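You operate a simulated robot arm through the tools that you are given. There is no shell and no other tool. Be economical: measure what you need, move in short steps, check, and stop when the job is done.

The job below is to be done with a simulated robot arm. You get a single attempt, and the scene is never put back.

## Task
Put the 22 brass nozzle tip from the shelf under the high cabinet on the cardboard pad there and the 20 brass nozzle tip on the brown bronze colour chip. Take the spacer frame on the wooden packing table and put it away on the shelf of the frame stand. Take the purple edge clip on the top of the frame bench and put it away on the shelf at bank two. Put one of the brush rollers from the top of the frame bench on the fourth store rack shelf from the top. Stack the 20 MM clipboard from the top of the frame bench on top of the 16 MM clipboard. Do these in any order. Set down upright: brush roller.

It is judged by the outcome, as a careful person would: the job done as asked, and still so three seconds after it is handed in. It fails if anything else is knocked over, pushed out of place, dropped, spilled or broken.

## Robot
A 6-joint arm with a two-finger gripper on a trunk, on a base that drives. Base frame: it is fixed to the floor where the robot stands at the start and does not move with it; the origin is under the middle of the robot, x ahead of it, y to its left, z up; the surface under the hand at the start is at about z = 950. Units: mm, rad, N and s.
With the tool pointing down near the work surface it reaches from about 380 to 860 mm from the robot's upright axis, wherever it stands. Its first joint turns from -2.897 to 2.897 rad. Places, roughly: brass nozzle tip [500, -250, 1000]; bronze colour chip (5x5x1 cm) [600, 0, 1000]; brush roller [-1000, -13500, 1000]; cardboard pad (6x9x2 cm) [500, -500, 1000]; clipboard [-1250, -13500, 750]; fourth store rack shelf [-1600, -15600, 500]; purple edge clip (3x3x5 cm) [-1100, -12100, 900]; shelf at bank two (19x52 cm) [-7560, -1620, 1120]; shelf of the frame stand [-1000, -1800, 400]; spacer frame [-500, -7500, 750]. Payload 2.45 kg.
The tool frame sits at the grasp point between the pads (the TCP): z along the fingers, y along the line on which they close. The tips reach 20 mm beyond it. The gripper opens to 140 mm. The gripper's body begins 168 mm behind the TCP.
Orientation is that of the tool frame in the base frame, as a unit quaternion [x, y, z, w]. With the fingers straight down and closing along the base's y, the tool's x points along the base's -x, its y along +y and its z along -z.

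## Interface
- The arm moves only by the tool jog_arm. Its argument "series" is a list that holds one entry, the list of rows, each a list of 7 numbers: the shift along the base's x, y, z in units of 300 mm (1.0 is 300 mm), then the turn, a rotation vector about the base's x, y, z in units of 180 degrees (1.0 is 180 degrees), then the opening, from 0 (shut) to 1 (fully open). In form: [[[tx, ty, tz, rx, ry, rz, jaw], ...]]. A call has 1 to 12 rows; each row is the pose to reach, as a shift and turn from the pose commanded when the call began. A call with a number of a shift or a turn outside -1 to 1 is refused whole. Each row takes 0.2 s and may step no farther than 50 mm and 0.15 rad from the row before; otherwise, or with a gripper value out of range, the whole call is refused. A pose out of reach is approached as far as the arm can. The call stops where the force on the tool passes 40 N (or 10 N more than at its start, if that is more) or the arm is blocked; 0.2 s more then pass. Each finger travels about 45 mm/s and halts on what it meets, pressing with about 41 N; the grip force reading is that of the motor and also rises with nothing between the fingers. The clock runs only during rows and for 0.2 s after the last one: add rows that repeat a pose to give the fingers time. It gives the time, the measured TCP pose, the force on the tool (base axes), the opening and the grip force at its end, in the units of the frame above (readings bear some noise), with the torque about the TCP (base axes, N m) and any sound that the robot's microphone picked up.
- Cameras (640 x 400 px; columns grow to the right, rows downward): "scene" is now at [55.3, 114.8, 1911.6]; the picture's right is [-0.44, -0.90, -0.00], its down [-0.77, 0.37, -0.52] and it looks along [0.47, -0.23, -0.85] (base axes); focal length 258 px, centre (320, 200). "wrist" rides on the gripper at [78, 11, -209] in the tool frame; the picture's right is [-0.14, 0.99, 0.00], its down [-0.92, -0.13, -0.37] and it looks along [-0.37, -0.05, 0.93] (tool axes); focal length 280 px, centre (320, 200). There is no depth. A picture from a camera that has moved, and an enlarged one, comes with that camera's place and axes in the base frame and with its lens.
- grab_frame(camera): a new picture of that camera. The clock stands still meanwhile.
- lift_body(by): slides the trunk up (or, below 0, down) by that many mm; the arm and the scene camera ride with it, the base frame stays. It gives what a move gives, with no picture.
- drive_base(legs): drives the robot by 1 to 6 legs, each [ahead, left, turn to the left] in mm, mm and rad, along the robot's own axes; the way and the turn of a leg run together, so that a leg with both is an arc; at most 1500 mm and 3.142 rad a leg. The arm and the cameras ride along, it lands a little off, and it stops where it bumps. It gives what a move gives.
- pan_tilt(pan, tilt): turns the head with the scene camera to pan (to the left, within 2.496 rad either way) and tilt (down, from -0.506 to 1.204), counted from straight ahead of the robot. It gives what a move gives.
- close_up(camera, box): a new picture of the part [left, top, right, bottom] of that camera's present view, enlarged. The clock stands still meanwhile.
- job_done(): hands the job in; it is judged then, once.

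Go step by step. Nothing tells you exact positions but the pictures and the camera data: compare them with the known pose of the tool, close in by small moves and look again before you grip or let go. The budget is 186 turns and 164 pictures, counting those below and the enlarged ones. Unless the task says otherwise, let go and move clear before handing in.

The tools are called as name(argument=value, ...) on one line, values as JSON. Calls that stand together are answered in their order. jog_arm: Moves the arm, as the interface text tells. Its arguments: {"type":"object","properties":{"series":{"type":"array","items":{"type":"array","items":{"type":"array","items":{"type":"number"}}}}},"required":["series"]} The other tools are called the same way: lift_body (by) slides the trunk up or down; drive_base (legs) drives the base; pan_tilt (pan, tilt) turns the head that bears the scene camera; grab_frame (camera) takes a picture; close_up (camera, box) takes an enlarged picture of a part of a camera's view; job_done () hands the job in.

At the start:

```text
clock: 0.0
tool_pos: [334.5, -337.3, 1158.5]
orientation: [0.0, 1.0, 0.006, -0.001]
wrist_force: [-0.2, -0.3, 0.2]
ft_torque: [-0.04, 0.0, 0.01]
gripper_width: 140.0
gripper_force: 0.0
trunk travel left (down, up): [-175.0, 55.0]
robot x, y, heading: [-0.8, -2.7, -0.001]
head pan, tilt: [-0.454, 1.03]
```

scene: 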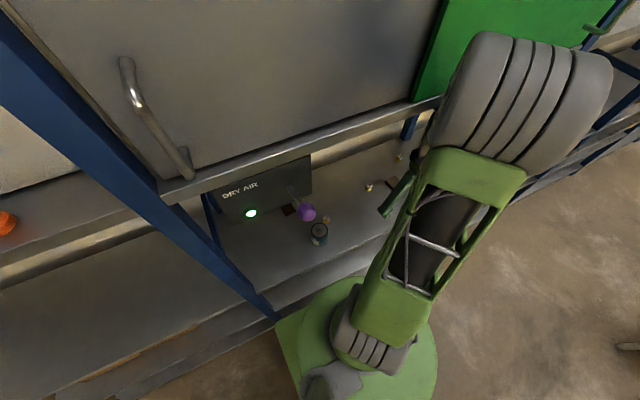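
wrist: 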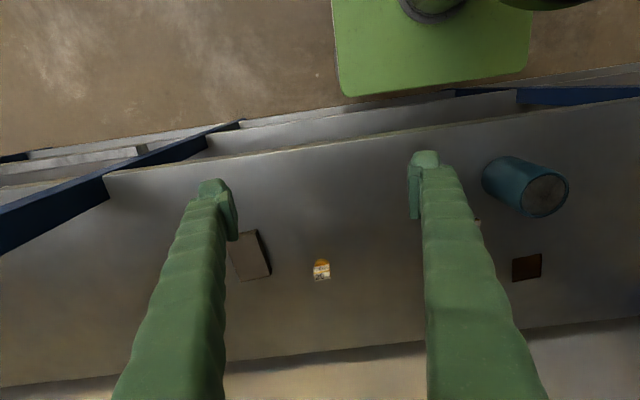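

The wrist view shows a pad, a small labelled tip, a dark chip and a blue can on the shelf. I'll enlarge the details first.

close_up(camera="wrist", box=[220, 200, 380, 300])

close_up(camera="scene", box=[200, 130, 440, 280])

```text
4.00 times, centred on (300, 250) of wrist
camera zoom: at [256.2, -329.0, 1370.1], right [0.14, 0.99, 0.01], down [0.92, -0.13, 0.36], along [0.36, -0.04, -0.93], focal length 1122 px, centre (400, 0)
```

zoom: 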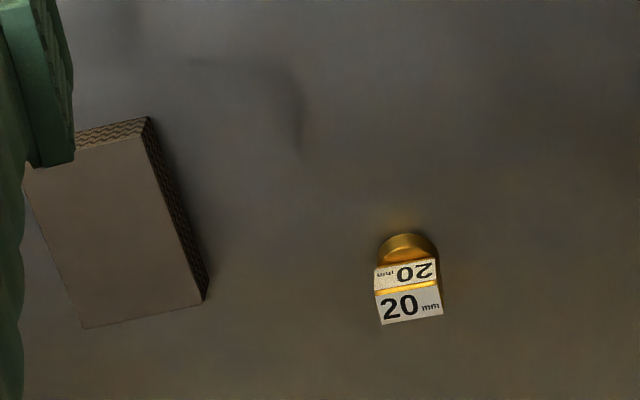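

```text
2.67 times, centred on (320, 205) of scene
camera zoom: at [55.3, 114.8, 1911.6], right [-0.44, -0.9, 0.0], down [-0.77, 0.37, -0.52], along [0.47, -0.23, -0.85], focal length 689 px, centre (320, 187)
```

zoom: 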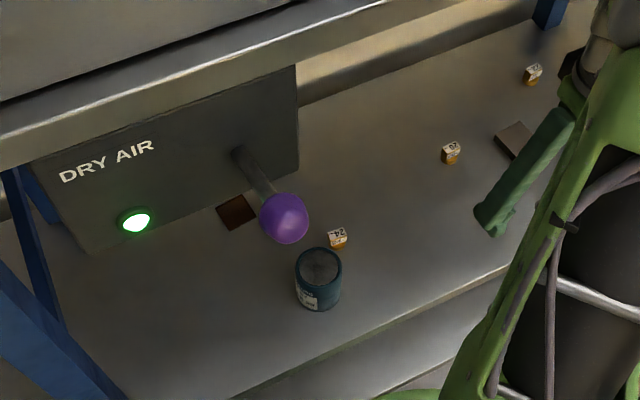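

The tips 20 (about 545,-361), 24 near the can, and presumably 22 (about 624,-587) sit on the shelf. I need the cabinet's overhang geometry, so I'll look around.

close_up(camera="scene", box=[340, 130, 420, 180])

pan_tilt(pan=-0.4, tilt=0.5)

grab_frame(camera="scene")

```text
8.00 times, centred on (380, 155) of scene
camera zoom: at [55.3, 114.8, 1911.6], right [-0.44, -0.9, 0.0], down [-0.77, 0.37, -0.52], along [0.47, -0.23, -0.85], focal length 2067 px, centre (-160, 560)
```

zoom: 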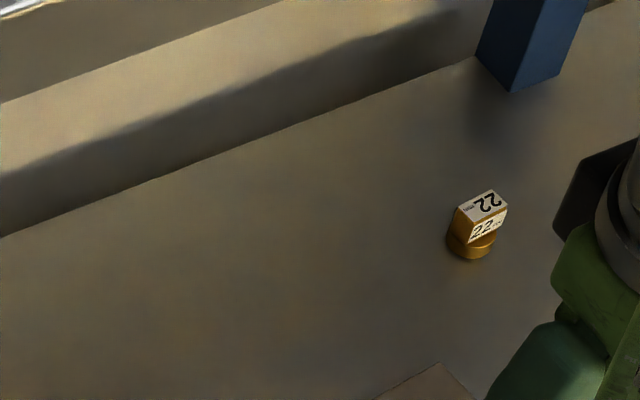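

```text
clock: 0.9
tool_pos: [334.5, -337.1, 1159.4]
orientation: [0.001, 1.0, 0.006, -0.002]
wrist_force: [0.3, -0.1, 0.6]
ft_torque: [0.02, 0.01, 0.0]
gripper_width: 140.0
gripper_force: 0.1
trunk travel left (down, up): [-175.0, 55.0]
robot x, y, heading: [-2.6, -0.5, 0.0]
head pan, tilt: [-0.4, 0.499]
```

```text
158 pictures are left
camera scene: at [78.5, 109.1, 1955.0], right [-0.39, -0.92, 0.0], down [-0.43, 0.18, -0.88], along [0.81, -0.34, -0.47], focal length 258 px, centre (320, 200)
```

scene: 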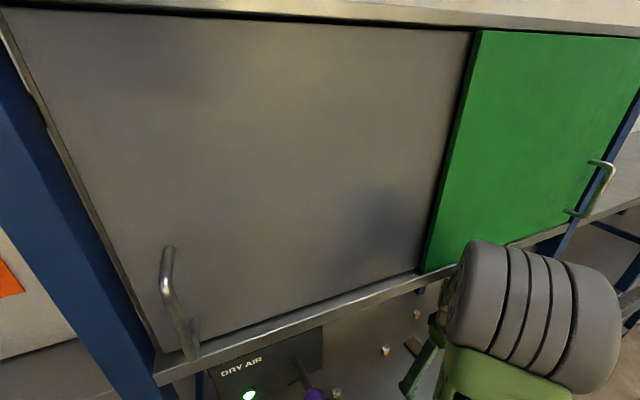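

The 22 tip is confirmed behind the pad near a blue post. I'll lower the trunk a little for parallax on the cabinet's lower edge.

lift_body(by=-120)

grab_frame(camera="scene")

grab_frame(camera="wrist")

```text
clock: 2.5
tool_pos: [342.9, -340.8, 1036.2]
orientation: [0.0, 1.0, 0.007, -0.006]
wrist_force: [-0.7, -0.2, -1.2]
ft_torque: [-0.01, 0.0, -0.02]
gripper_width: 140.2
gripper_force: 0.1
trunk travel left (down, up): [-55.0, 175.0]
robot x, y, heading: [1.0, 1.7, 0.002]
head pan, tilt: [-0.4, 0.499]
```

```text
157 pictures are left
camera scene: at [94.2, 104.7, 1834.7], right [-0.39, -0.92, 0.0], down [-0.44, 0.19, -0.88], along [0.81, -0.34, -0.48], focal length 258 px, centre (320, 200)
```

scene: 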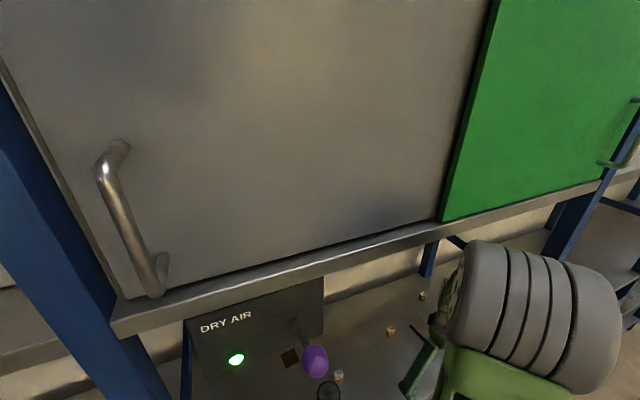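

```text
156 pictures are left
camera wrist: at [267.4, -332.1, 1247.3], right [0.14, 0.99, 0.01], down [0.92, -0.13, 0.36], along [0.35, -0.04, -0.93], focal length 280 px, centre (320, 200)
```

wrist: 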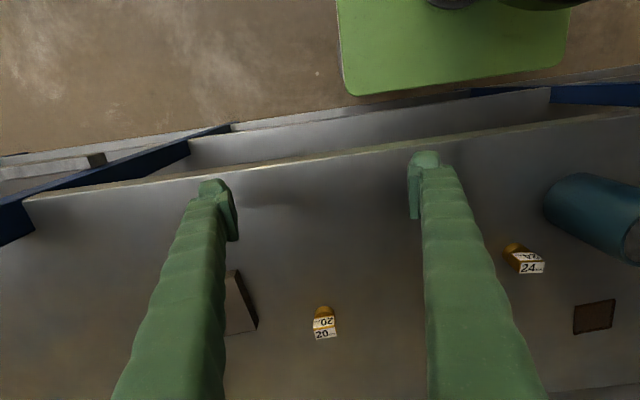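

The cabinet's underside is near z≈1580, so there is headroom, but a lever knob reaches out beside the chip. I'll drive 200 mm to the right to reach the 22 tip comfortably and move towards it.

drive_base(legs=[[0, -200, 0]])

jog_arm(series=[[[0.15, 0, 0.1, 0, 0, 0, 1], [0.3, 0, 0.2, 0, 0, 0, 0.8], [0.45, 0, 0.2, 0, 0, 0, 0.6], [0.6, 0, 0.2, 0, 0, 0, 0.5]]])

grab_frame(camera="wrist")

grab_frame(camera="scene")

```text
clock: 4.8
tool_pos: [343.9, -542.8, 1035.3]
orientation: [0.0, 1.0, 0.006, -0.006]
wrist_force: [-0.4, 0.0, -0.3]
ft_torque: [0.03, 0.0, -0.03]
gripper_width: 140.0
gripper_force: 0.0
trunk travel left (down, up): [-55.0, 175.0]
robot x, y, heading: [-0.5, -201.5, -0.002]
head pan, tilt: [-0.4, 0.499]
```

```text
refused: row 1 steps farther than a row can; nothing moved
```

```text
155 pictures are left
camera wrist: at [267.7, -534.7, 1247.1], right [0.14, 0.99, 0.01], down [0.93, -0.13, 0.36], along [0.35, -0.04, -0.93], focal length 280 px, centre (320, 200)
```

wrist: 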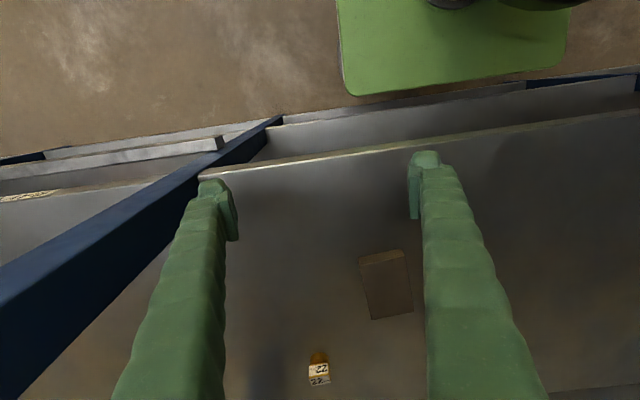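

```text
154 pictures are left
camera scene: at [94.3, -98.1, 1834.6], right [-0.39, -0.92, 0.0], down [-0.44, 0.19, -0.88], along [0.81, -0.34, -0.48], focal length 258 px, centre (320, 200)
```

scene: 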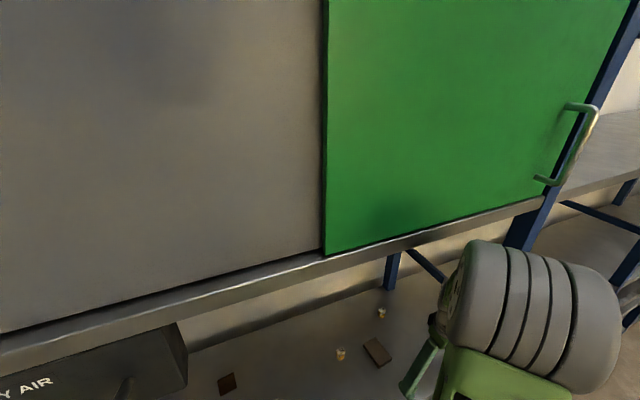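

Tip 22 is near (628,-584). I'll approach over it in short steps with a narrower opening.

jog_arm(series=[[[0.14, -0.02, 0.02, 0, 0, 0, 0.9], [0.28, -0.05, 0.04, 0, 0, 0, 0.8], [0.42, -0.08, 0.05, 0, 0, 0, 0.7], [0.56, -0.11, 0.05, 0, 0, 0, 0.6], [0.7, -0.14, 0.05, 0, 0, 0, 0.5]]])

grab_frame(camera="wrist")

grab_frame(camera="scene")

```text
clock: 6.2
tool_pos: [505.5, -580.1, 1054.8]
orientation: [-0.004, 1.0, 0.006, -0.005]
wrist_force: [0.3, 0.5, 2.0]
ft_torque: [-0.07, -0.2, 0.03]
gripper_width: 70.0
gripper_force: 0.1
trunk travel left (down, up): [-55.0, 175.0]
robot x, y, heading: [-53.2, -200.3, 0.005]
head pan, tilt: [-0.4, 0.499]
stopped in row 5: the arm was blocked; the commanded pose is now the measured one
```

```text
153 pictures are left
camera wrist: at [429.7, -572.4, 1264.7], right [0.13, 0.99, 0.01], down [0.92, -0.13, 0.36], along [0.36, -0.04, -0.93], focal length 280 px, centre (320, 200)
```

wrist: 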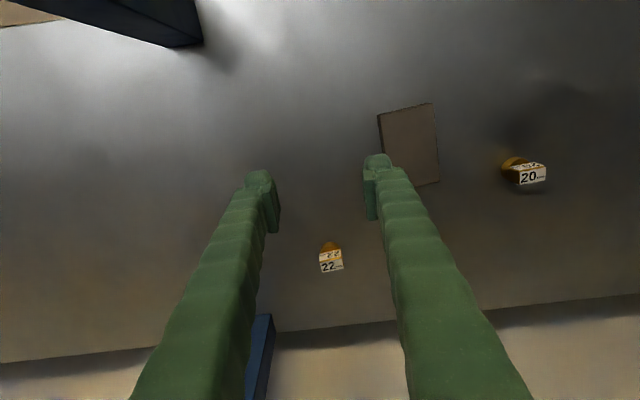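

```text
152 pictures are left
camera scene: at [40.8, -96.0, 1835.2], right [-0.39, -0.92, 0.0], down [-0.44, 0.18, -0.88], along [0.81, -0.34, -0.48], focal length 258 px, centre (320, 200)
```

scene: 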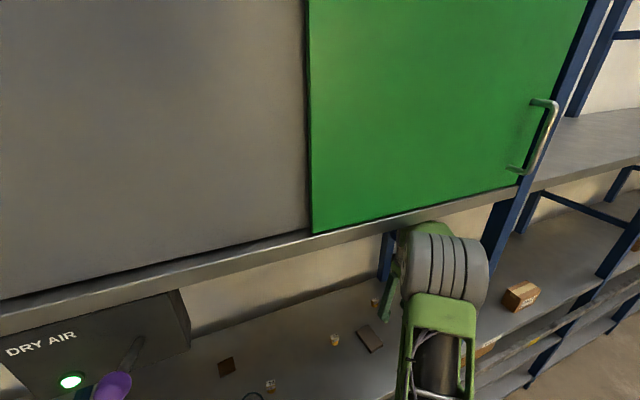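

The arm's elbow barrel met the cabinet ledge and pushed the base back 53 mm. I'll back off a bit more and lower the trunk so the elbow passes under.

drive_base(legs=[[-55, 0, 0]])

lift_body(by=-50)

jog_arm(series=[[[0.0, 0, 0.1, 0, 0, 0, 0.5], [0.15, 0, 0.1, 0, 0, 0, 0.5], [0.3, 0, 0.1, 0, 0, 0, 0.5]]])

grab_frame(camera="scene")

```text
clock: 7.2
tool_pos: [450.7, -580.6, 1050.1]
orientation: [-0.003, 1.0, 0.008, -0.007]
wrist_force: [-0.8, -0.3, 0.1]
ft_torque: [0.01, -0.05, -0.01]
gripper_width: 70.2
gripper_force: 0.1
trunk travel left (down, up): [-55.0, 175.0]
robot x, y, heading: [-105.2, -200.6, 0.006]
head pan, tilt: [-0.4, 0.499]
```

```text
clock: 8.1
tool_pos: [451.9, -578.9, 998.0]
orientation: [-0.003, 1.0, 0.007, -0.006]
wrist_force: [-0.5, 0.3, -0.1]
ft_torque: [0.0, 0.01, -0.02]
gripper_width: 70.0
gripper_force: 0.2
trunk travel left (down, up): [-5.0, 225.0]
robot x, y, heading: [-106.7, -201.3, 0.007]
head pan, tilt: [-0.4, 0.499]
```

```text
clock: 8.9
tool_pos: [544.8, -578.6, 1027.6]
orientation: [-0.003, 1.0, 0.009, -0.007]
wrist_force: [0.0, -0.3, 0.0]
ft_torque: [0.01, 0.04, -0.06]
gripper_width: 70.1
gripper_force: 0.0
trunk travel left (down, up): [-5.0, 225.0]
robot x, y, heading: [-106.3, -201.7, 0.0]
head pan, tilt: [-0.4, 0.499]
```

```text
151 pictures are left
camera scene: at [-9.5, -97.8, 1784.4], right [-0.39, -0.92, 0.0], down [-0.44, 0.19, -0.88], along [0.81, -0.34, -0.48], focal length 258 px, centre (320, 200)
```

scene: 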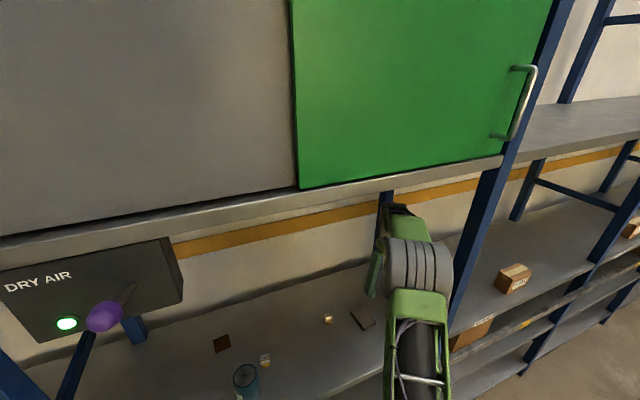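

The arm now passes below the ledge. I'll go on over the 22 tip and look with the wrist camera.

jog_arm(series=[[[0.13, -0.01, 0.02, 0, 0, 0, 0.5], [0.26, -0.02, 0.04, 0, 0, 0, 0.5]]])

grab_frame(camera="wrist")

```text
clock: 9.5
tool_pos: [622.3, -585.5, 1041.7]
orientation: [-0.004, 1.0, 0.008, -0.007]
wrist_force: [0.4, 0.1, 0.1]
ft_torque: [0.02, 0.08, -0.02]
gripper_width: 70.2
gripper_force: 0.0
trunk travel left (down, up): [-5.0, 225.0]
robot x, y, heading: [-105.2, -203.9, 0.005]
head pan, tilt: [-0.4, 0.499]
```

```text
150 pictures are left
camera wrist: at [547.1, -578.8, 1253.6], right [0.13, 0.99, 0.01], down [0.93, -0.13, 0.35], along [0.35, -0.03, -0.94], focal length 280 px, centre (320, 200)
```

wrist: 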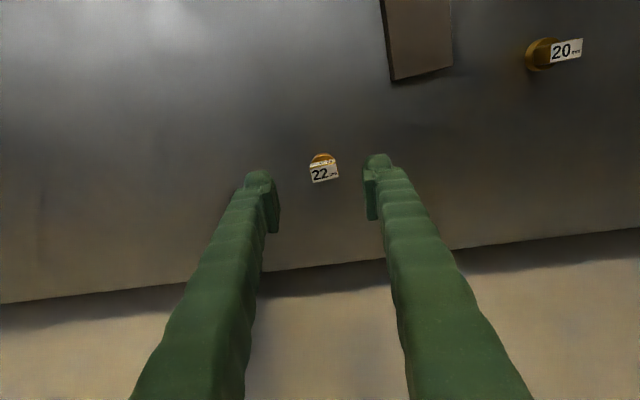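

close_up(camera="wrist", box=[280, 140, 360, 190])

```text
8.00 times, centred on (320, 165) of wrist
camera zoom: at [547.1, -578.8, 1253.6], right [0.13, 0.99, 0.01], down [0.93, -0.13, 0.35], along [0.35, -0.03, -0.94], focal length 2243 px, centre (320, 480)
```

zoom: 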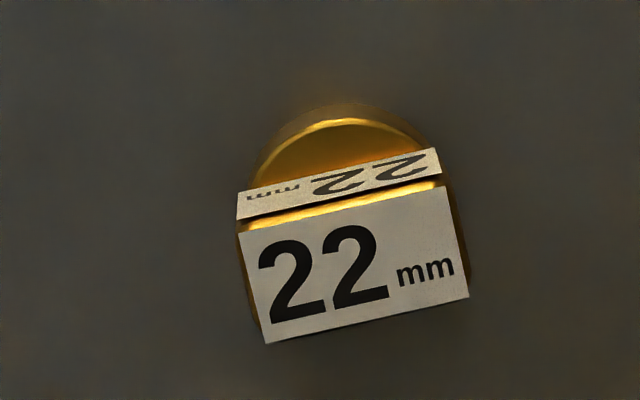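

The 22 tip is centred near (619,-580); I'll descend over it and close.

jog_arm(series=[[[-0.01, 0.02, -0.11, 0, 0, 0, 0.5], [-0.01, 0.02, -0.215, 0, 0, 0, 0.5], [-0.01, 0.02, -0.215, 0, 0, 0, 0.35], [-0.01, 0.02, -0.215, 0, 0, 0, 0.1], [-0.01, 0.02, -0.215, 0, 0, 0, 0.1], [-0.01, 0.02, -0.215, 0, 0, 0, 0.1]]])

grab_frame(camera="wrist")

```text
clock: 10.9
tool_pos: [618.6, -581.4, 979.6]
orientation: [-0.004, 1.0, 0.008, -0.007]
wrist_force: [-0.1, 0.1, 0.6]
ft_torque: [-0.02, -0.01, 0.0]
gripper_width: 27.1
gripper_force: 34.0
trunk travel left (down, up): [-5.0, 225.0]
robot x, y, heading: [-103.1, -200.1, 0.001]
head pan, tilt: [-0.4, 0.499]
```

```text
148 pictures are left
camera wrist: at [542.1, -574.1, 1190.5], right [0.13, 0.99, 0.01], down [0.93, -0.13, 0.35], along [0.35, -0.03, -0.94], focal length 280 px, centre (320, 200)
```

wrist: 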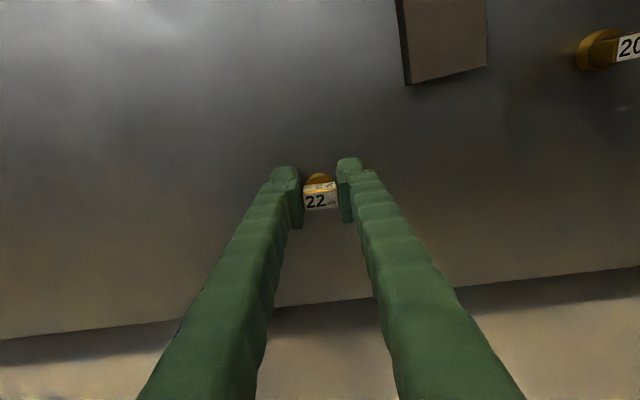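

Gripped (27 mm). I'll lift and carry it over the pad at about (496,-479), then check.

jog_arm(series=[[[0, 0, 0.12, 0, 0, 0, 0.1], [0, 0, 0.22, 0, 0, 0, 0.1], [-0.12, 0.08, 0.22, 0, 0, 0, 0.1], [-0.23, 0.17, 0.22, 0, 0, 0, 0.1], [-0.33, 0.27, 0.22, 0, 0, 0, 0.1], [-0.409, 0.34, 0.22, 0, 0, 0, 0.1]]])

grab_frame(camera="wrist")

grab_frame(camera="scene")

```text
clock: 12.3
tool_pos: [495.1, -476.2, 1044.3]
orientation: [-0.003, 1.0, 0.008, -0.006]
wrist_force: [-0.3, -0.6, -0.5]
ft_torque: [0.02, -0.01, 0.0]
gripper_width: 26.6
gripper_force: 41.0
trunk travel left (down, up): [-5.0, 225.0]
robot x, y, heading: [-105.5, -201.6, 0.006]
head pan, tilt: [-0.4, 0.499]
```

```text
147 pictures are left
camera wrist: at [419.1, -469.0, 1255.5], right [0.13, 0.99, 0.01], down [0.93, -0.13, 0.35], along [0.35, -0.03, -0.93], focal length 280 px, centre (320, 200)
```

wrist: 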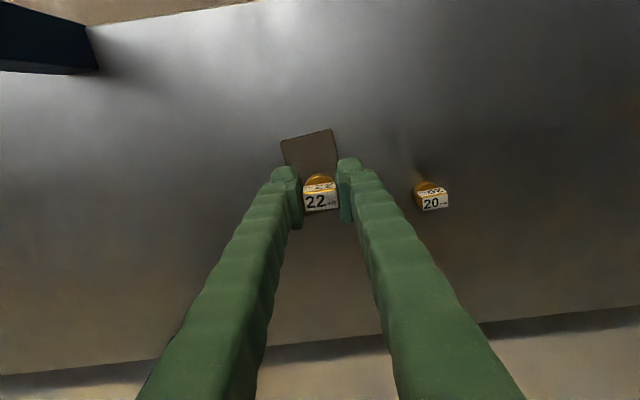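

```text
146 pictures are left
camera scene: at [-11.6, -97.1, 1784.6], right [-0.39, -0.92, 0.0], down [-0.44, 0.18, -0.88], along [0.81, -0.34, -0.48], focal length 258 px, centre (320, 200)
```

scene: 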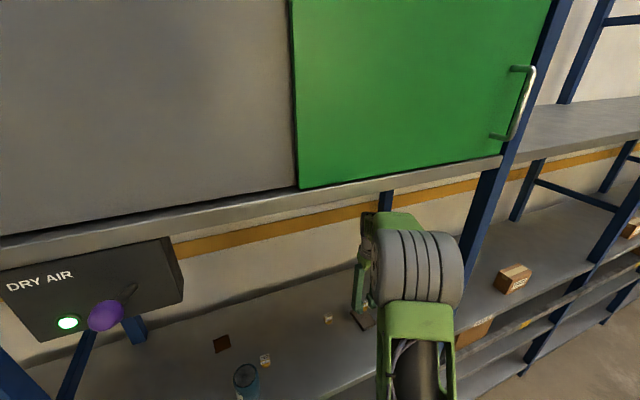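

The tip is over the pad. Lowering gently until contact.

jog_arm(series=[[[0, 0.003, -0.08, 0, 0, 0, 0.1], [0, 0.003, -0.13, 0, 0, 0, 0.1], [0, 0.003, -0.145, 0, 0, 0, 0.1]]])

close_up(camera="wrist", box=[240, 110, 400, 230])

```text
clock: 13.1
tool_pos: [495.1, -476.4, 1000.1]
orientation: [-0.003, 1.0, 0.008, -0.008]
wrist_force: [-0.2, -0.6, -0.2]
ft_torque: [0.01, 0.0, -0.01]
gripper_width: 26.7
gripper_force: 41.1
trunk travel left (down, up): [-5.0, 225.0]
robot x, y, heading: [-107.6, -199.5, 0.002]
head pan, tilt: [-0.4, 0.499]
```

```text
3.33 times, centred on (320, 170) of wrist
camera zoom: at [419.1, -469.9, 1210.9], right [0.13, 0.99, 0.01], down [0.93, -0.13, 0.35], along [0.35, -0.03, -0.94], focal length 935 px, centre (320, 300)
```

zoom: 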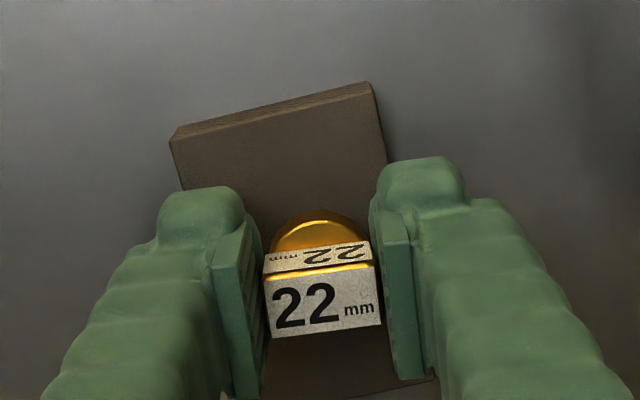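

Well centred on the pad, no contact force yet; I'll lower in tiny steps to feel it.

jog_arm(series=[[[0, 0, -0.004, 0, 0, 0, 0.1], [0, 0, -0.008, 0, 0, 0, 0.1]]])

```text
clock: 13.7
tool_pos: [494.7, -476.0, 997.1]
orientation: [-0.003, 1.0, 0.008, -0.007]
wrist_force: [0.3, 1.0, -1.2]
ft_torque: [0.0, 0.01, 0.0]
gripper_width: 26.6
gripper_force: 40.9
trunk travel left (down, up): [-5.0, 225.0]
robot x, y, heading: [-106.4, -204.4, 0.003]
head pan, tilt: [-0.4, 0.499]
```

jog_arm(series=[[[0, 0, -0.005, 0, 0, 0, 0.1], [0, 0, -0.01, 0, 0, 0, 0.1]]])

```text
clock: 14.3
tool_pos: [495.3, -475.4, 996.7]
orientation: [-0.004, 1.0, 0.006, -0.005]
wrist_force: [-0.8, 1.5, 15.9]
ft_torque: [0.06, -0.01, 0.02]
gripper_width: 26.6
gripper_force: 40.8
trunk travel left (down, up): [-5.0, 225.0]
robot x, y, heading: [-105.5, -201.3, 0.001]
head pan, tilt: [-0.4, 0.499]
```

Contact. Open and rise.

jog_arm(series=[[[0, 0, 0.006, 0, 0, 0, 0.25], [0, 0, 0.006, 0, 0, 0, 0.4], [0, 0, 0.006, 0, 0, 0, 0.5], [0, 0, 0.1, 0, 0, 0, 0.5], [0, 0, 0.2, 0, 0, 0, 0.5]]])

grab_frame(camera="wrist")

```text
clock: 15.5
tool_pos: [493.4, -477.5, 1053.8]
orientation: [-0.003, 1.0, 0.007, -0.006]
wrist_force: [-0.5, 0.2, 0.2]
ft_torque: [0.01, 0.01, 0.0]
gripper_width: 70.0
gripper_force: 0.0
trunk travel left (down, up): [-5.0, 225.0]
robot x, y, heading: [-107.8, -205.1, 0.003]
head pan, tilt: [-0.4, 0.499]
```

```text
144 pictures are left
camera wrist: at [418.7, -470.8, 1265.5], right [0.13, 0.99, 0.01], down [0.93, -0.13, 0.35], along [0.35, -0.03, -0.93], focal length 280 px, centre (320, 200)
```

wrist: 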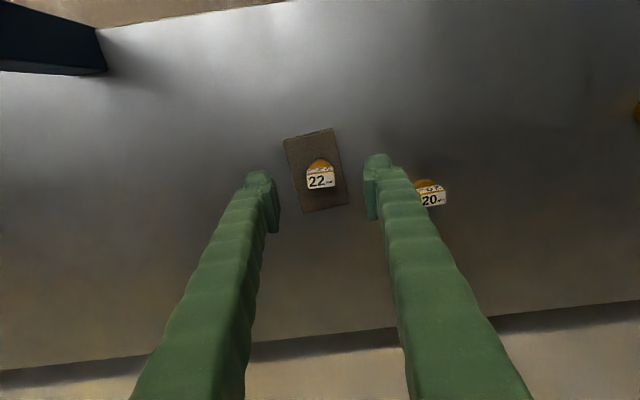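

The 22 is on the pad. Parallax shows the DRY AIR box and knob actually hang at the cabinet's front edge (z≈1450+), not near the chip. Now to the 20 tip at about (538,-359).

jog_arm(series=[[[0.04, 0.13, 0, 0, 0, 0, 0.5], [0.1, 0.26, 0, 0, 0, 0, 0.5], [0.15, 0.393, 0, 0, 0, 0, 0.5]]])

close_up(camera="wrist", box=[240, 120, 400, 220])

grab_frame(camera="scene")

```text
clock: 16.3
tool_pos: [538.2, -356.6, 1055.2]
orientation: [-0.004, 1.0, 0.007, -0.007]
wrist_force: [0.2, -0.5, -0.2]
ft_torque: [-0.01, 0.03, 0.03]
gripper_width: 69.9
gripper_force: 0.0
trunk travel left (down, up): [-5.0, 225.0]
robot x, y, heading: [-107.6, -199.6, 0.005]
head pan, tilt: [-0.4, 0.499]
```

```text
4.00 times, centred on (320, 170) of wrist
camera zoom: at [464.0, -350.0, 1266.4], right [0.13, 0.99, 0.01], down [0.93, -0.13, 0.35], along [0.35, -0.03, -0.94], focal length 1122 px, centre (320, 320)
```

zoom: 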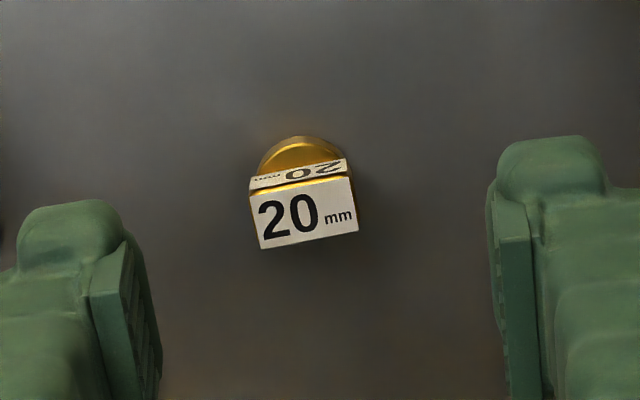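

```text
142 pictures are left
camera scene: at [-10.6, -97.2, 1784.5], right [-0.39, -0.92, 0.0], down [-0.44, 0.18, -0.88], along [0.81, -0.34, -0.48], focal length 258 px, centre (320, 200)
```

scene: 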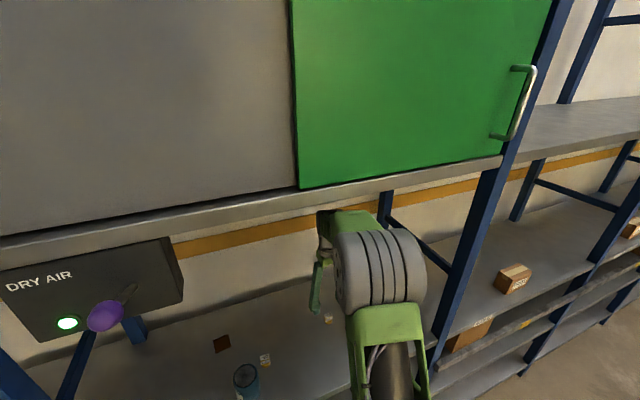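

jog_arm(series=[[[0.002, -0.008, -0.13, 0, 0, 0, 0.5], [0.002, -0.008, -0.253, 0, 0, 0, 0.5], [0.002, -0.008, -0.253, 0, 0, 0, 0.35], [0.002, -0.008, -0.253, 0, 0, 0, 0.1], [0.002, -0.008, -0.253, 0, 0, 0, 0.1], [0.002, -0.008, -0.253, 0, 0, 0, 0.1]]])

jog_arm(series=[[[0, 0, 0.12, 0, 0, 0, 0.1], [0, 0, 0.22, 0, 0, 0, 0.1]]])

drive_base(legs=[[0, -120, 0]])

grab_frame(camera="wrist")

```text
clock: 17.7
tool_pos: [539.3, -358.9, 976.9]
orientation: [-0.003, 1.0, 0.007, -0.007]
wrist_force: [0.1, -0.7, -0.5]
ft_torque: [-0.01, 0.0, 0.01]
gripper_width: 26.8
gripper_force: 34.2
trunk travel left (down, up): [-5.0, 225.0]
robot x, y, heading: [-104.5, -200.8, 0.007]
head pan, tilt: [-0.4, 0.499]
```

```text
clock: 18.3
tool_pos: [537.2, -361.7, 1044.3]
orientation: [-0.003, 1.0, 0.008, -0.007]
wrist_force: [0.1, 0.2, -0.8]
ft_torque: [-0.01, -0.02, -0.02]
gripper_width: 26.6
gripper_force: 40.7
trunk travel left (down, up): [-5.0, 225.0]
robot x, y, heading: [-103.1, -201.0, 0.004]
head pan, tilt: [-0.4, 0.499]
```

```text
clock: 20.0
tool_pos: [539.2, -478.8, 1043.4]
orientation: [-0.003, 1.0, 0.008, -0.007]
wrist_force: [0.6, 0.7, -0.9]
ft_torque: [0.04, 0.0, 0.0]
gripper_width: 26.5
gripper_force: 41.1
trunk travel left (down, up): [-5.0, 225.0]
robot x, y, heading: [-105.4, -318.4, -0.002]
head pan, tilt: [-0.4, 0.499]
```

```text
141 pictures are left
camera wrist: at [463.1, -472.8, 1254.8], right [0.13, 0.99, 0.01], down [0.93, -0.13, 0.35], along [0.35, -0.03, -0.94], focal length 280 px, centre (320, 200)
```

wrist: 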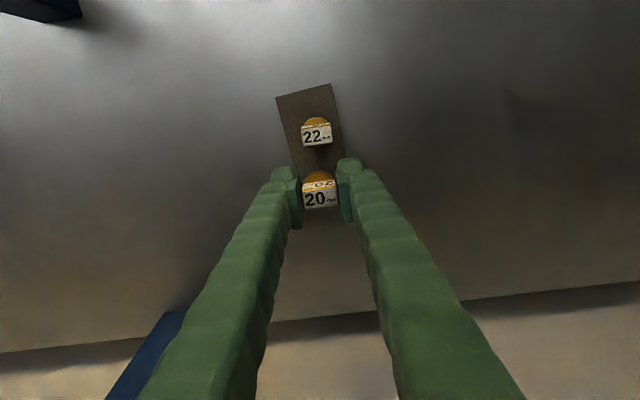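

Carrying the 20 tip toward the chip in stages, with a look midway.

jog_arm(series=[[[0.02, 0.13, 0.03, 0, 0, 0, 0.1], [0.04, 0.27, 0.03, 0, 0, 0, 0.1], [0.06, 0.42, 0.03, 0, 0, 0, 0.1], [0.08, 0.57, 0.03, 0, 0, 0, 0.1], [0.1, 0.72, 0.03, 0, 0, 0, 0.1], [0.12, 0.87, 0.03, 0, 0, 0, 0.1], [0.14, 1.0, 0.03, 0, 0, 0, 0.1]]])

grab_frame(camera="wrist")

grab_frame(camera="scene")

```text
clock: 21.6
tool_pos: [580.3, -178.5, 1051.7]
orientation: [-0.003, 1.0, 0.008, -0.006]
wrist_force: [-0.4, 0.1, -1.3]
ft_torque: [0.0, 0.01, 0.01]
gripper_width: 26.7
gripper_force: 41.2
trunk travel left (down, up): [-5.0, 225.0]
robot x, y, heading: [-104.5, -320.4, 0.001]
head pan, tilt: [-0.4, 0.499]
```

```text
140 pictures are left
camera wrist: at [505.2, -171.8, 1263.2], right [0.13, 0.99, 0.01], down [0.93, -0.13, 0.35], along [0.35, -0.03, -0.94], focal length 280 px, centre (320, 200)
```

wrist: 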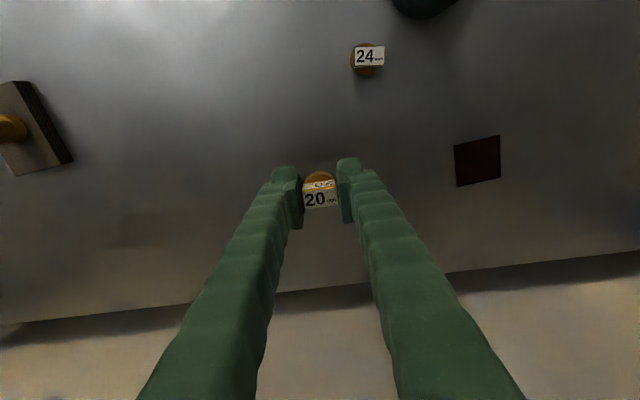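

```text
139 pictures are left
camera scene: at [-10.3, -215.5, 1784.5], right [-0.39, -0.92, 0.0], down [-0.44, 0.18, -0.88], along [0.81, -0.34, -0.48], focal length 258 px, centre (320, 200)
```

scene: 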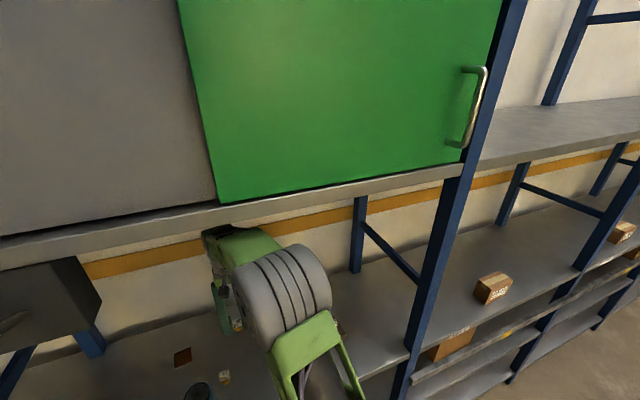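

Chip near (596,-4), clear of the box. Moving over it.

jog_arm(series=[[[0.02, 0.15, 0, 0, 0, 0, 0.1], [0.035, 0.3, 0, 0, 0, 0, 0.1], [0.05, 0.45, 0, 0, 0, 0, 0.1], [0.053, 0.58, 0, 0, 0, 0, 0.1], [0.053, 0.58, -0.1, 0, 0, 0, 0.1]]])

grab_frame(camera="wrist")

grab_frame(camera="scene")

```text
clock: 22.8
tool_pos: [596.4, -4.7, 1023.4]
orientation: [-0.003, 1.0, 0.007, -0.007]
wrist_force: [-0.6, 0.1, -1.1]
ft_torque: [-0.05, -0.04, 0.02]
gripper_width: 26.6
gripper_force: 41.1
trunk travel left (down, up): [-5.0, 225.0]
robot x, y, heading: [-102.3, -319.9, 0.002]
head pan, tilt: [-0.4, 0.499]
```

```text
138 pictures are left
camera wrist: at [520.8, 1.6, 1233.9], right [0.13, 0.99, 0.01], down [0.93, -0.13, 0.35], along [0.35, -0.03, -0.94], focal length 280 px, centre (320, 200)
```

wrist: 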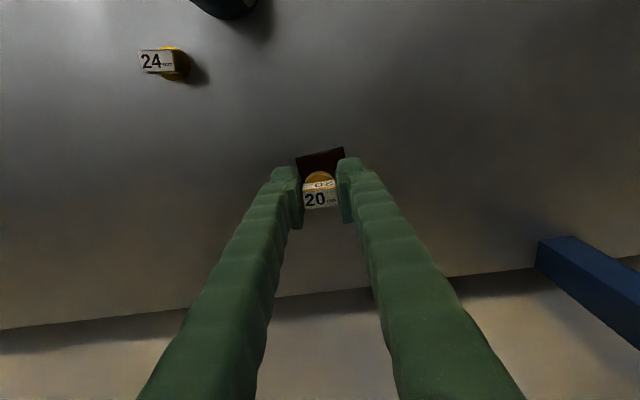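

```text
137 pictures are left
camera scene: at [-10.3, -216.0, 1784.5], right [-0.39, -0.92, 0.0], down [-0.44, 0.18, -0.88], along [0.81, -0.34, -0.48], focal length 258 px, centre (320, 200)
```

scene: 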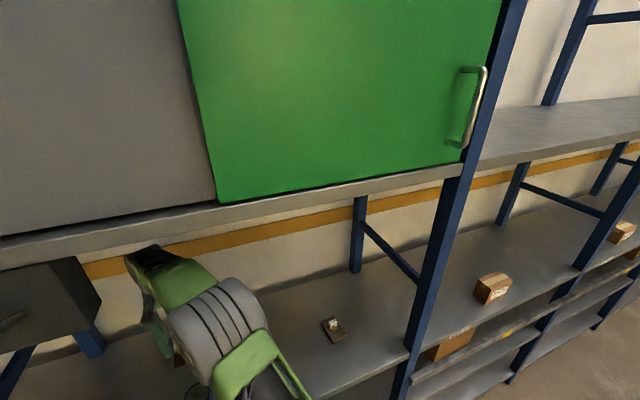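

jog_arm(series=[[[0.006, 0.016, -0.06, 0, 0, 0, 0.1], [0.006, 0.016, -0.115, 0, 0, 0, 0.1]]])

close_up(camera="wrist", box=[240, 110, 400, 230])

```text
clock: 23.4
tool_pos: [598.6, -0.3, 987.5]
orientation: [-0.003, 1.0, 0.009, -0.007]
wrist_force: [0.1, 0.4, -1.1]
ft_torque: [-0.05, -0.01, 0.02]
gripper_width: 26.5
gripper_force: 40.9
trunk travel left (down, up): [-5.0, 225.0]
robot x, y, heading: [-102.8, -317.5, 0.006]
head pan, tilt: [-0.4, 0.499]
```

```text
3.33 times, centred on (320, 170) of wrist
camera zoom: at [523.0, 6.2, 1198.9], right [0.13, 0.99, 0.01], down [0.93, -0.13, 0.35], along [0.35, -0.03, -0.94], focal length 935 px, centre (320, 300)
```

zoom: 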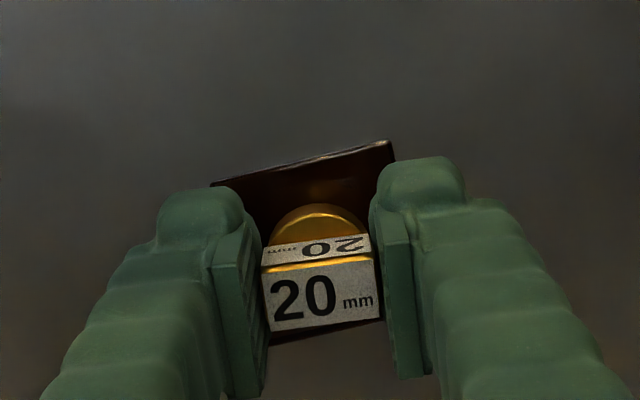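

jog_arm(series=[[[0, 0, -0.005, 0, 0, 0, 0.1], [0, 0, -0.01, 0, 0, 0, 0.1]]])

jog_arm(series=[[[0, 0, -0.004, 0, 0, 0, 0.1], [0, 0, -0.008, 0, 0, 0, 0.1]]])

```text
clock: 24.0
tool_pos: [599.0, 0.2, 985.3]
orientation: [-0.004, 1.0, 0.008, -0.007]
wrist_force: [-0.1, 0.9, -0.9]
ft_torque: [-0.03, -0.04, 0.0]
gripper_width: 26.6
gripper_force: 40.7
trunk travel left (down, up): [-5.0, 225.0]
robot x, y, heading: [-103.0, -321.7, -0.0]
head pan, tilt: [-0.4, 0.499]
```

```text
clock: 24.6
tool_pos: [598.5, 0.2, 983.2]
orientation: [-0.004, 1.0, 0.008, -0.007]
wrist_force: [0.8, 0.3, -0.5]
ft_torque: [0.0, 0.03, 0.01]
gripper_width: 26.9
gripper_force: 41.0
trunk travel left (down, up): [-5.0, 225.0]
robot x, y, heading: [-104.0, -319.3, 0.004]
head pan, tilt: [-0.4, 0.499]
```

jog_arm(series=[[[0, 0, -0.004, 0, 0, 0, 0.1], [0, 0, -0.008, 0, 0, 0, 0.1]]])

```text
clock: 25.2
tool_pos: [598.3, 0.9, 981.2]
orientation: [-0.003, 1.0, 0.008, -0.006]
wrist_force: [-1.7, 0.0, 7.8]
ft_torque: [-0.01, 0.05, -0.04]
gripper_width: 26.5
gripper_force: 41.1
trunk travel left (down, up): [-5.0, 225.0]
robot x, y, heading: [-102.7, -317.1, 0.004]
head pan, tilt: [-0.4, 0.499]
```

Contact felt; release and rise.

jog_arm(series=[[[0, 0, 0.004, 0, 0, 0, 0.25], [0, 0, 0.004, 0, 0, 0, 0.4], [0, 0, 0.004, 0, 0, 0, 0.5], [0, 0, 0.1, 0, 0, 0, 0.5], [0, 0, 0.22, 0, 0, 0, 0.5]]])

grab_frame(camera="wrist")

```text
clock: 26.4
tool_pos: [595.8, 1.5, 1044.8]
orientation: [-0.004, 1.0, 0.008, -0.007]
wrist_force: [-1.2, -0.1, 0.0]
ft_torque: [0.02, 0.0, 0.01]
gripper_width: 70.2
gripper_force: 0.0
trunk travel left (down, up): [-5.0, 225.0]
robot x, y, heading: [-105.0, -319.2, 0.01]
head pan, tilt: [-0.4, 0.499]
```

```text
135 pictures are left
camera wrist: at [521.7, 6.8, 1256.9], right [0.13, 0.99, 0.01], down [0.93, -0.13, 0.35], along [0.35, -0.03, -0.94], focal length 280 px, centre (320, 200)
```

wrist: 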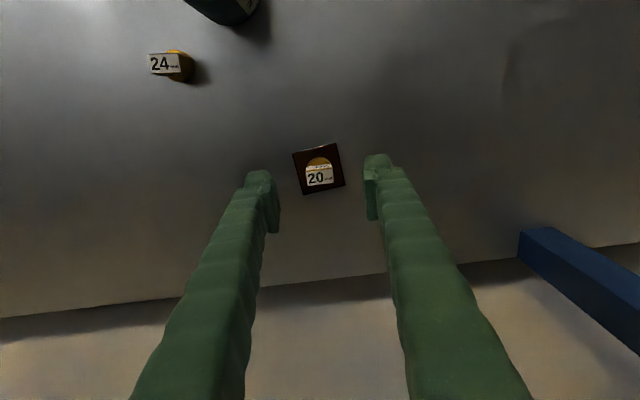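

20 tip is on the chip. Now I'll swing the arm to y≈-300 and look around before backing out.

jog_arm(series=[[[-0.02, -0.14, 0, 0, 0, 0, 0.5], [-0.04, -0.28, 0, 0, 0, 0, 0.5], [-0.06, -0.43, 0, 0, 0, 0, 0.5], [-0.08, -0.58, 0, 0, 0, 0, 0.5], [-0.1, -0.73, 0, 0, 0, 0, 0.5], [-0.12, -0.88, 0, 0, 0, 0, 0.5], [-0.14, -1, 0, 0, 0, 0, 0.5]]])

pan_tilt(pan=-2.45, tilt=0.45)

grab_frame(camera="scene")

pan_tilt(pan=2.45, tilt=0.45)

grab_frame(camera="scene")

pan_tilt(pan=-1.5, tilt=0.3)

grab_frame(camera="scene")

```text
clock: 28.0
tool_pos: [555.1, -302.6, 1045.8]
orientation: [-0.004, 1.0, 0.008, -0.007]
wrist_force: [0.6, -0.6, 0.9]
ft_torque: [0.03, -0.02, 0.03]
gripper_width: 70.0
gripper_force: 0.1
trunk travel left (down, up): [-5.0, 225.0]
robot x, y, heading: [-105.0, -320.5, 0.001]
head pan, tilt: [-0.4, 0.499]
```

```text
clock: 30.0
tool_pos: [555.2, -302.2, 1046.0]
orientation: [-0.004, 1.0, 0.008, -0.007]
wrist_force: [-0.6, -0.2, -1.4]
ft_torque: [0.0, 0.02, -0.02]
gripper_width: 69.8
gripper_force: 0.0
trunk travel left (down, up): [-5.0, 225.0]
robot x, y, heading: [-99.6, -321.5, 0.001]
head pan, tilt: [-2.45, 0.45]
```

```text
134 pictures are left
camera scene: at [-165.0, -239.8, 1789.0], right [-0.64, 0.77, 0.0], down [0.33, 0.28, -0.9], along [-0.69, -0.58, -0.44], focal length 258 px, centre (320, 200)
```

scene: 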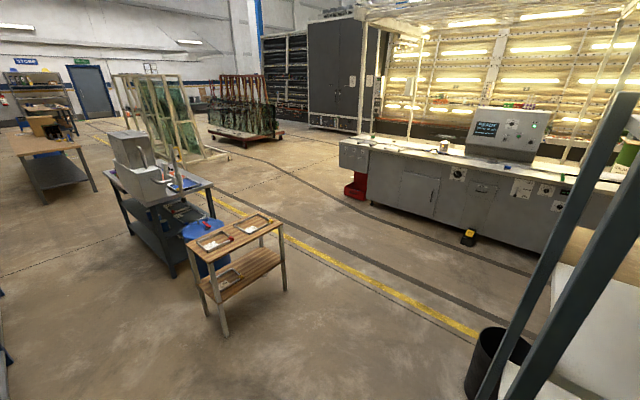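

```text
clock: 33.9
tool_pos: [554.9, -302.9, 1044.4]
orientation: [-0.003, 1.0, 0.008, -0.006]
wrist_force: [0.1, 0.7, -0.3]
ft_torque: [-0.02, 0.02, -0.02]
gripper_width: 70.0
gripper_force: 0.1
trunk travel left (down, up): [-5.0, 225.0]
robot x, y, heading: [-105.3, -319.0, 0.002]
head pan, tilt: [2.45, 0.45]
```

```text
133 pictures are left
camera scene: at [-165.4, -122.6, 1789.0], right [0.64, 0.77, 0.0], down [0.34, -0.28, -0.9], along [-0.7, 0.57, -0.44], focal length 258 px, centre (320, 200)
```

scene: 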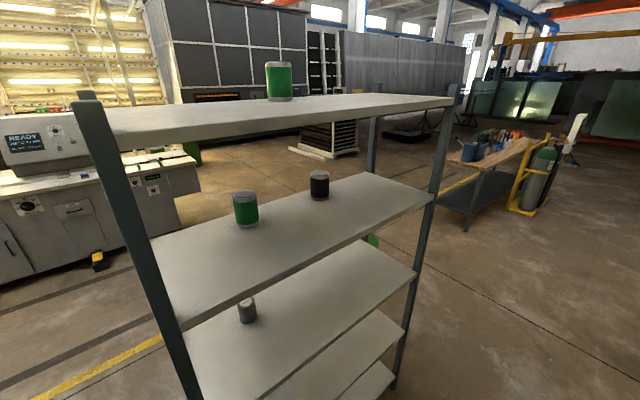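

```text
clock: 37.1
tool_pos: [556.3, -303.1, 1045.3]
orientation: [-0.004, 1.0, 0.008, -0.007]
wrist_force: [0.0, -0.3, -0.5]
ft_torque: [0.02, 0.02, 0.0]
gripper_width: 70.0
gripper_force: 0.0
trunk travel left (down, up): [-5.0, 225.0]
robot x, y, heading: [-101.2, -317.4, 0.008]
head pan, tilt: [-1.499, 0.3]
```

```text
132 pictures are left
camera scene: at [-87.4, -274.0, 1803.0], right [-1.0, -0.08, 0.0], down [-0.02, 0.29, -0.96], along [0.07, -0.95, -0.3], focal length 258 px, centre (320, 200)
```

scene: 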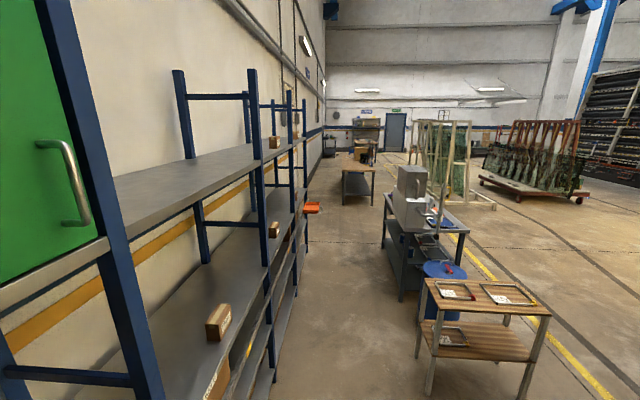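

Both tips are done. I'll back out, turn right and start down the aisle between the shelving (x≈340) and the stands (x≈-650).

drive_base(legs=[[-310, 0, 0], [0, 0, -1.571]])

pan_tilt(pan=0, tilt=0.5)

grab_frame(camera="scene")

```text
clock: 38.8
tool_pos: [360.4, -307.2, 1047.9]
orientation: [-0.002, 1.0, 0.007, -0.006]
wrist_force: [-0.8, 0.5, 0.1]
ft_torque: [-0.03, -0.03, 0.0]
gripper_width: 70.2
gripper_force: 0.1
trunk travel left (down, up): [-5.0, 225.0]
robot x, y, heading: [-300.7, -325.7, -0.001]
head pan, tilt: [-1.499, 0.3]
stopped in leg 1: the robot was blocked; the commanded pose is now the measured one
```

```text
clock: 40.4
tool_pos: [360.0, -307.5, 1048.1]
orientation: [-0.001, 1.0, 0.008, -0.006]
wrist_force: [0.2, 1.2, -0.1]
ft_torque: [0.03, -0.02, 0.04]
gripper_width: 69.9
gripper_force: 0.0
trunk travel left (down, up): [-5.0, 225.0]
robot x, y, heading: [-302.2, -321.1, -0.003]
head pan, tilt: [0.0, 0.499]
```

```text
131 pictures are left
camera scene: at [-198.0, -184.6, 1784.6], right [0.0, -1.0, 0.0], down [-0.48, 0.0, -0.88], along [0.88, 0.0, -0.48], focal length 258 px, centre (320, 200)
```

scene: 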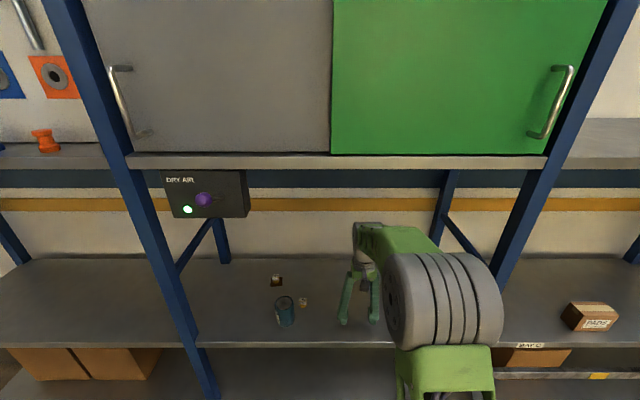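

The base bumped something behind. Let me look at the rack there.

pan_tilt(pan=2.45, tilt=0.9)

grab_frame(camera="scene")

pan_tilt(pan=-2.45, tilt=0.9)

grab_frame(camera="scene")

```text
clock: 42.6
tool_pos: [361.2, -308.4, 1049.6]
orientation: [-0.002, 1.0, 0.007, -0.005]
wrist_force: [-0.5, -0.7, 0.2]
ft_torque: [-0.02, -0.02, -0.04]
gripper_width: 70.1
gripper_force: 0.0
trunk travel left (down, up): [-5.0, 225.0]
robot x, y, heading: [-300.1, -323.2, 0.003]
head pan, tilt: [2.45, 0.901]
```

```text
130 pictures are left
camera scene: at [-347.2, -136.3, 1750.7], right [0.64, 0.77, 0.0], down [0.6, -0.5, -0.62], along [-0.48, 0.4, -0.78], focal length 258 px, centre (320, 200)
```

scene: 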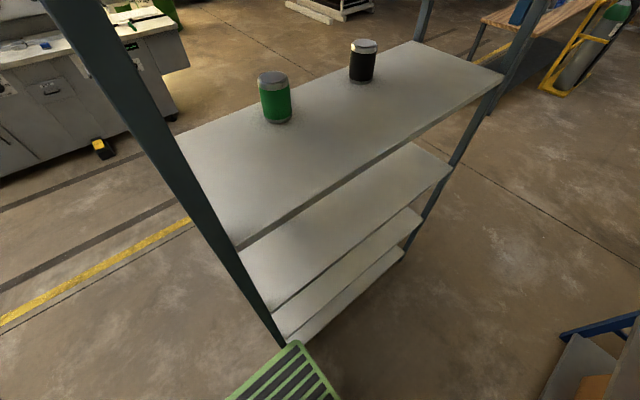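

```text
clock: 46.5
tool_pos: [361.5, -307.8, 1048.8]
orientation: [-0.002, 1.0, 0.007, -0.005]
wrist_force: [-0.4, 0.3, 0.5]
ft_torque: [-0.02, 0.01, 0.01]
gripper_width: 70.0
gripper_force: 0.0
trunk travel left (down, up): [-5.0, 225.0]
robot x, y, heading: [-298.2, -322.8, 0.0]
head pan, tilt: [-2.45, 0.901]
```

```text
129 pictures are left
camera scene: at [-347.3, -232.6, 1750.7], right [-0.64, 0.77, 0.0], down [0.6, 0.5, -0.62], along [-0.48, -0.4, -0.78], focal length 258 px, centre (320, 200)
```

scene: 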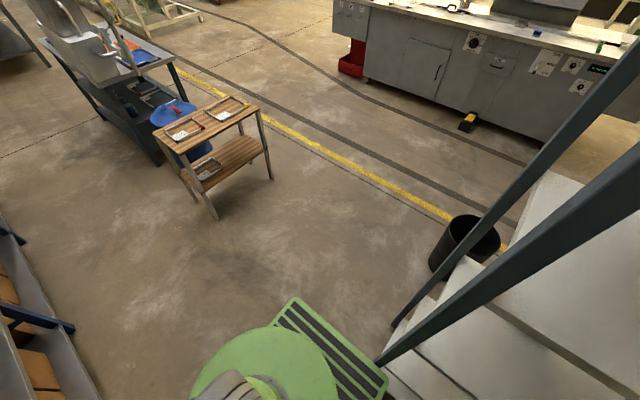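

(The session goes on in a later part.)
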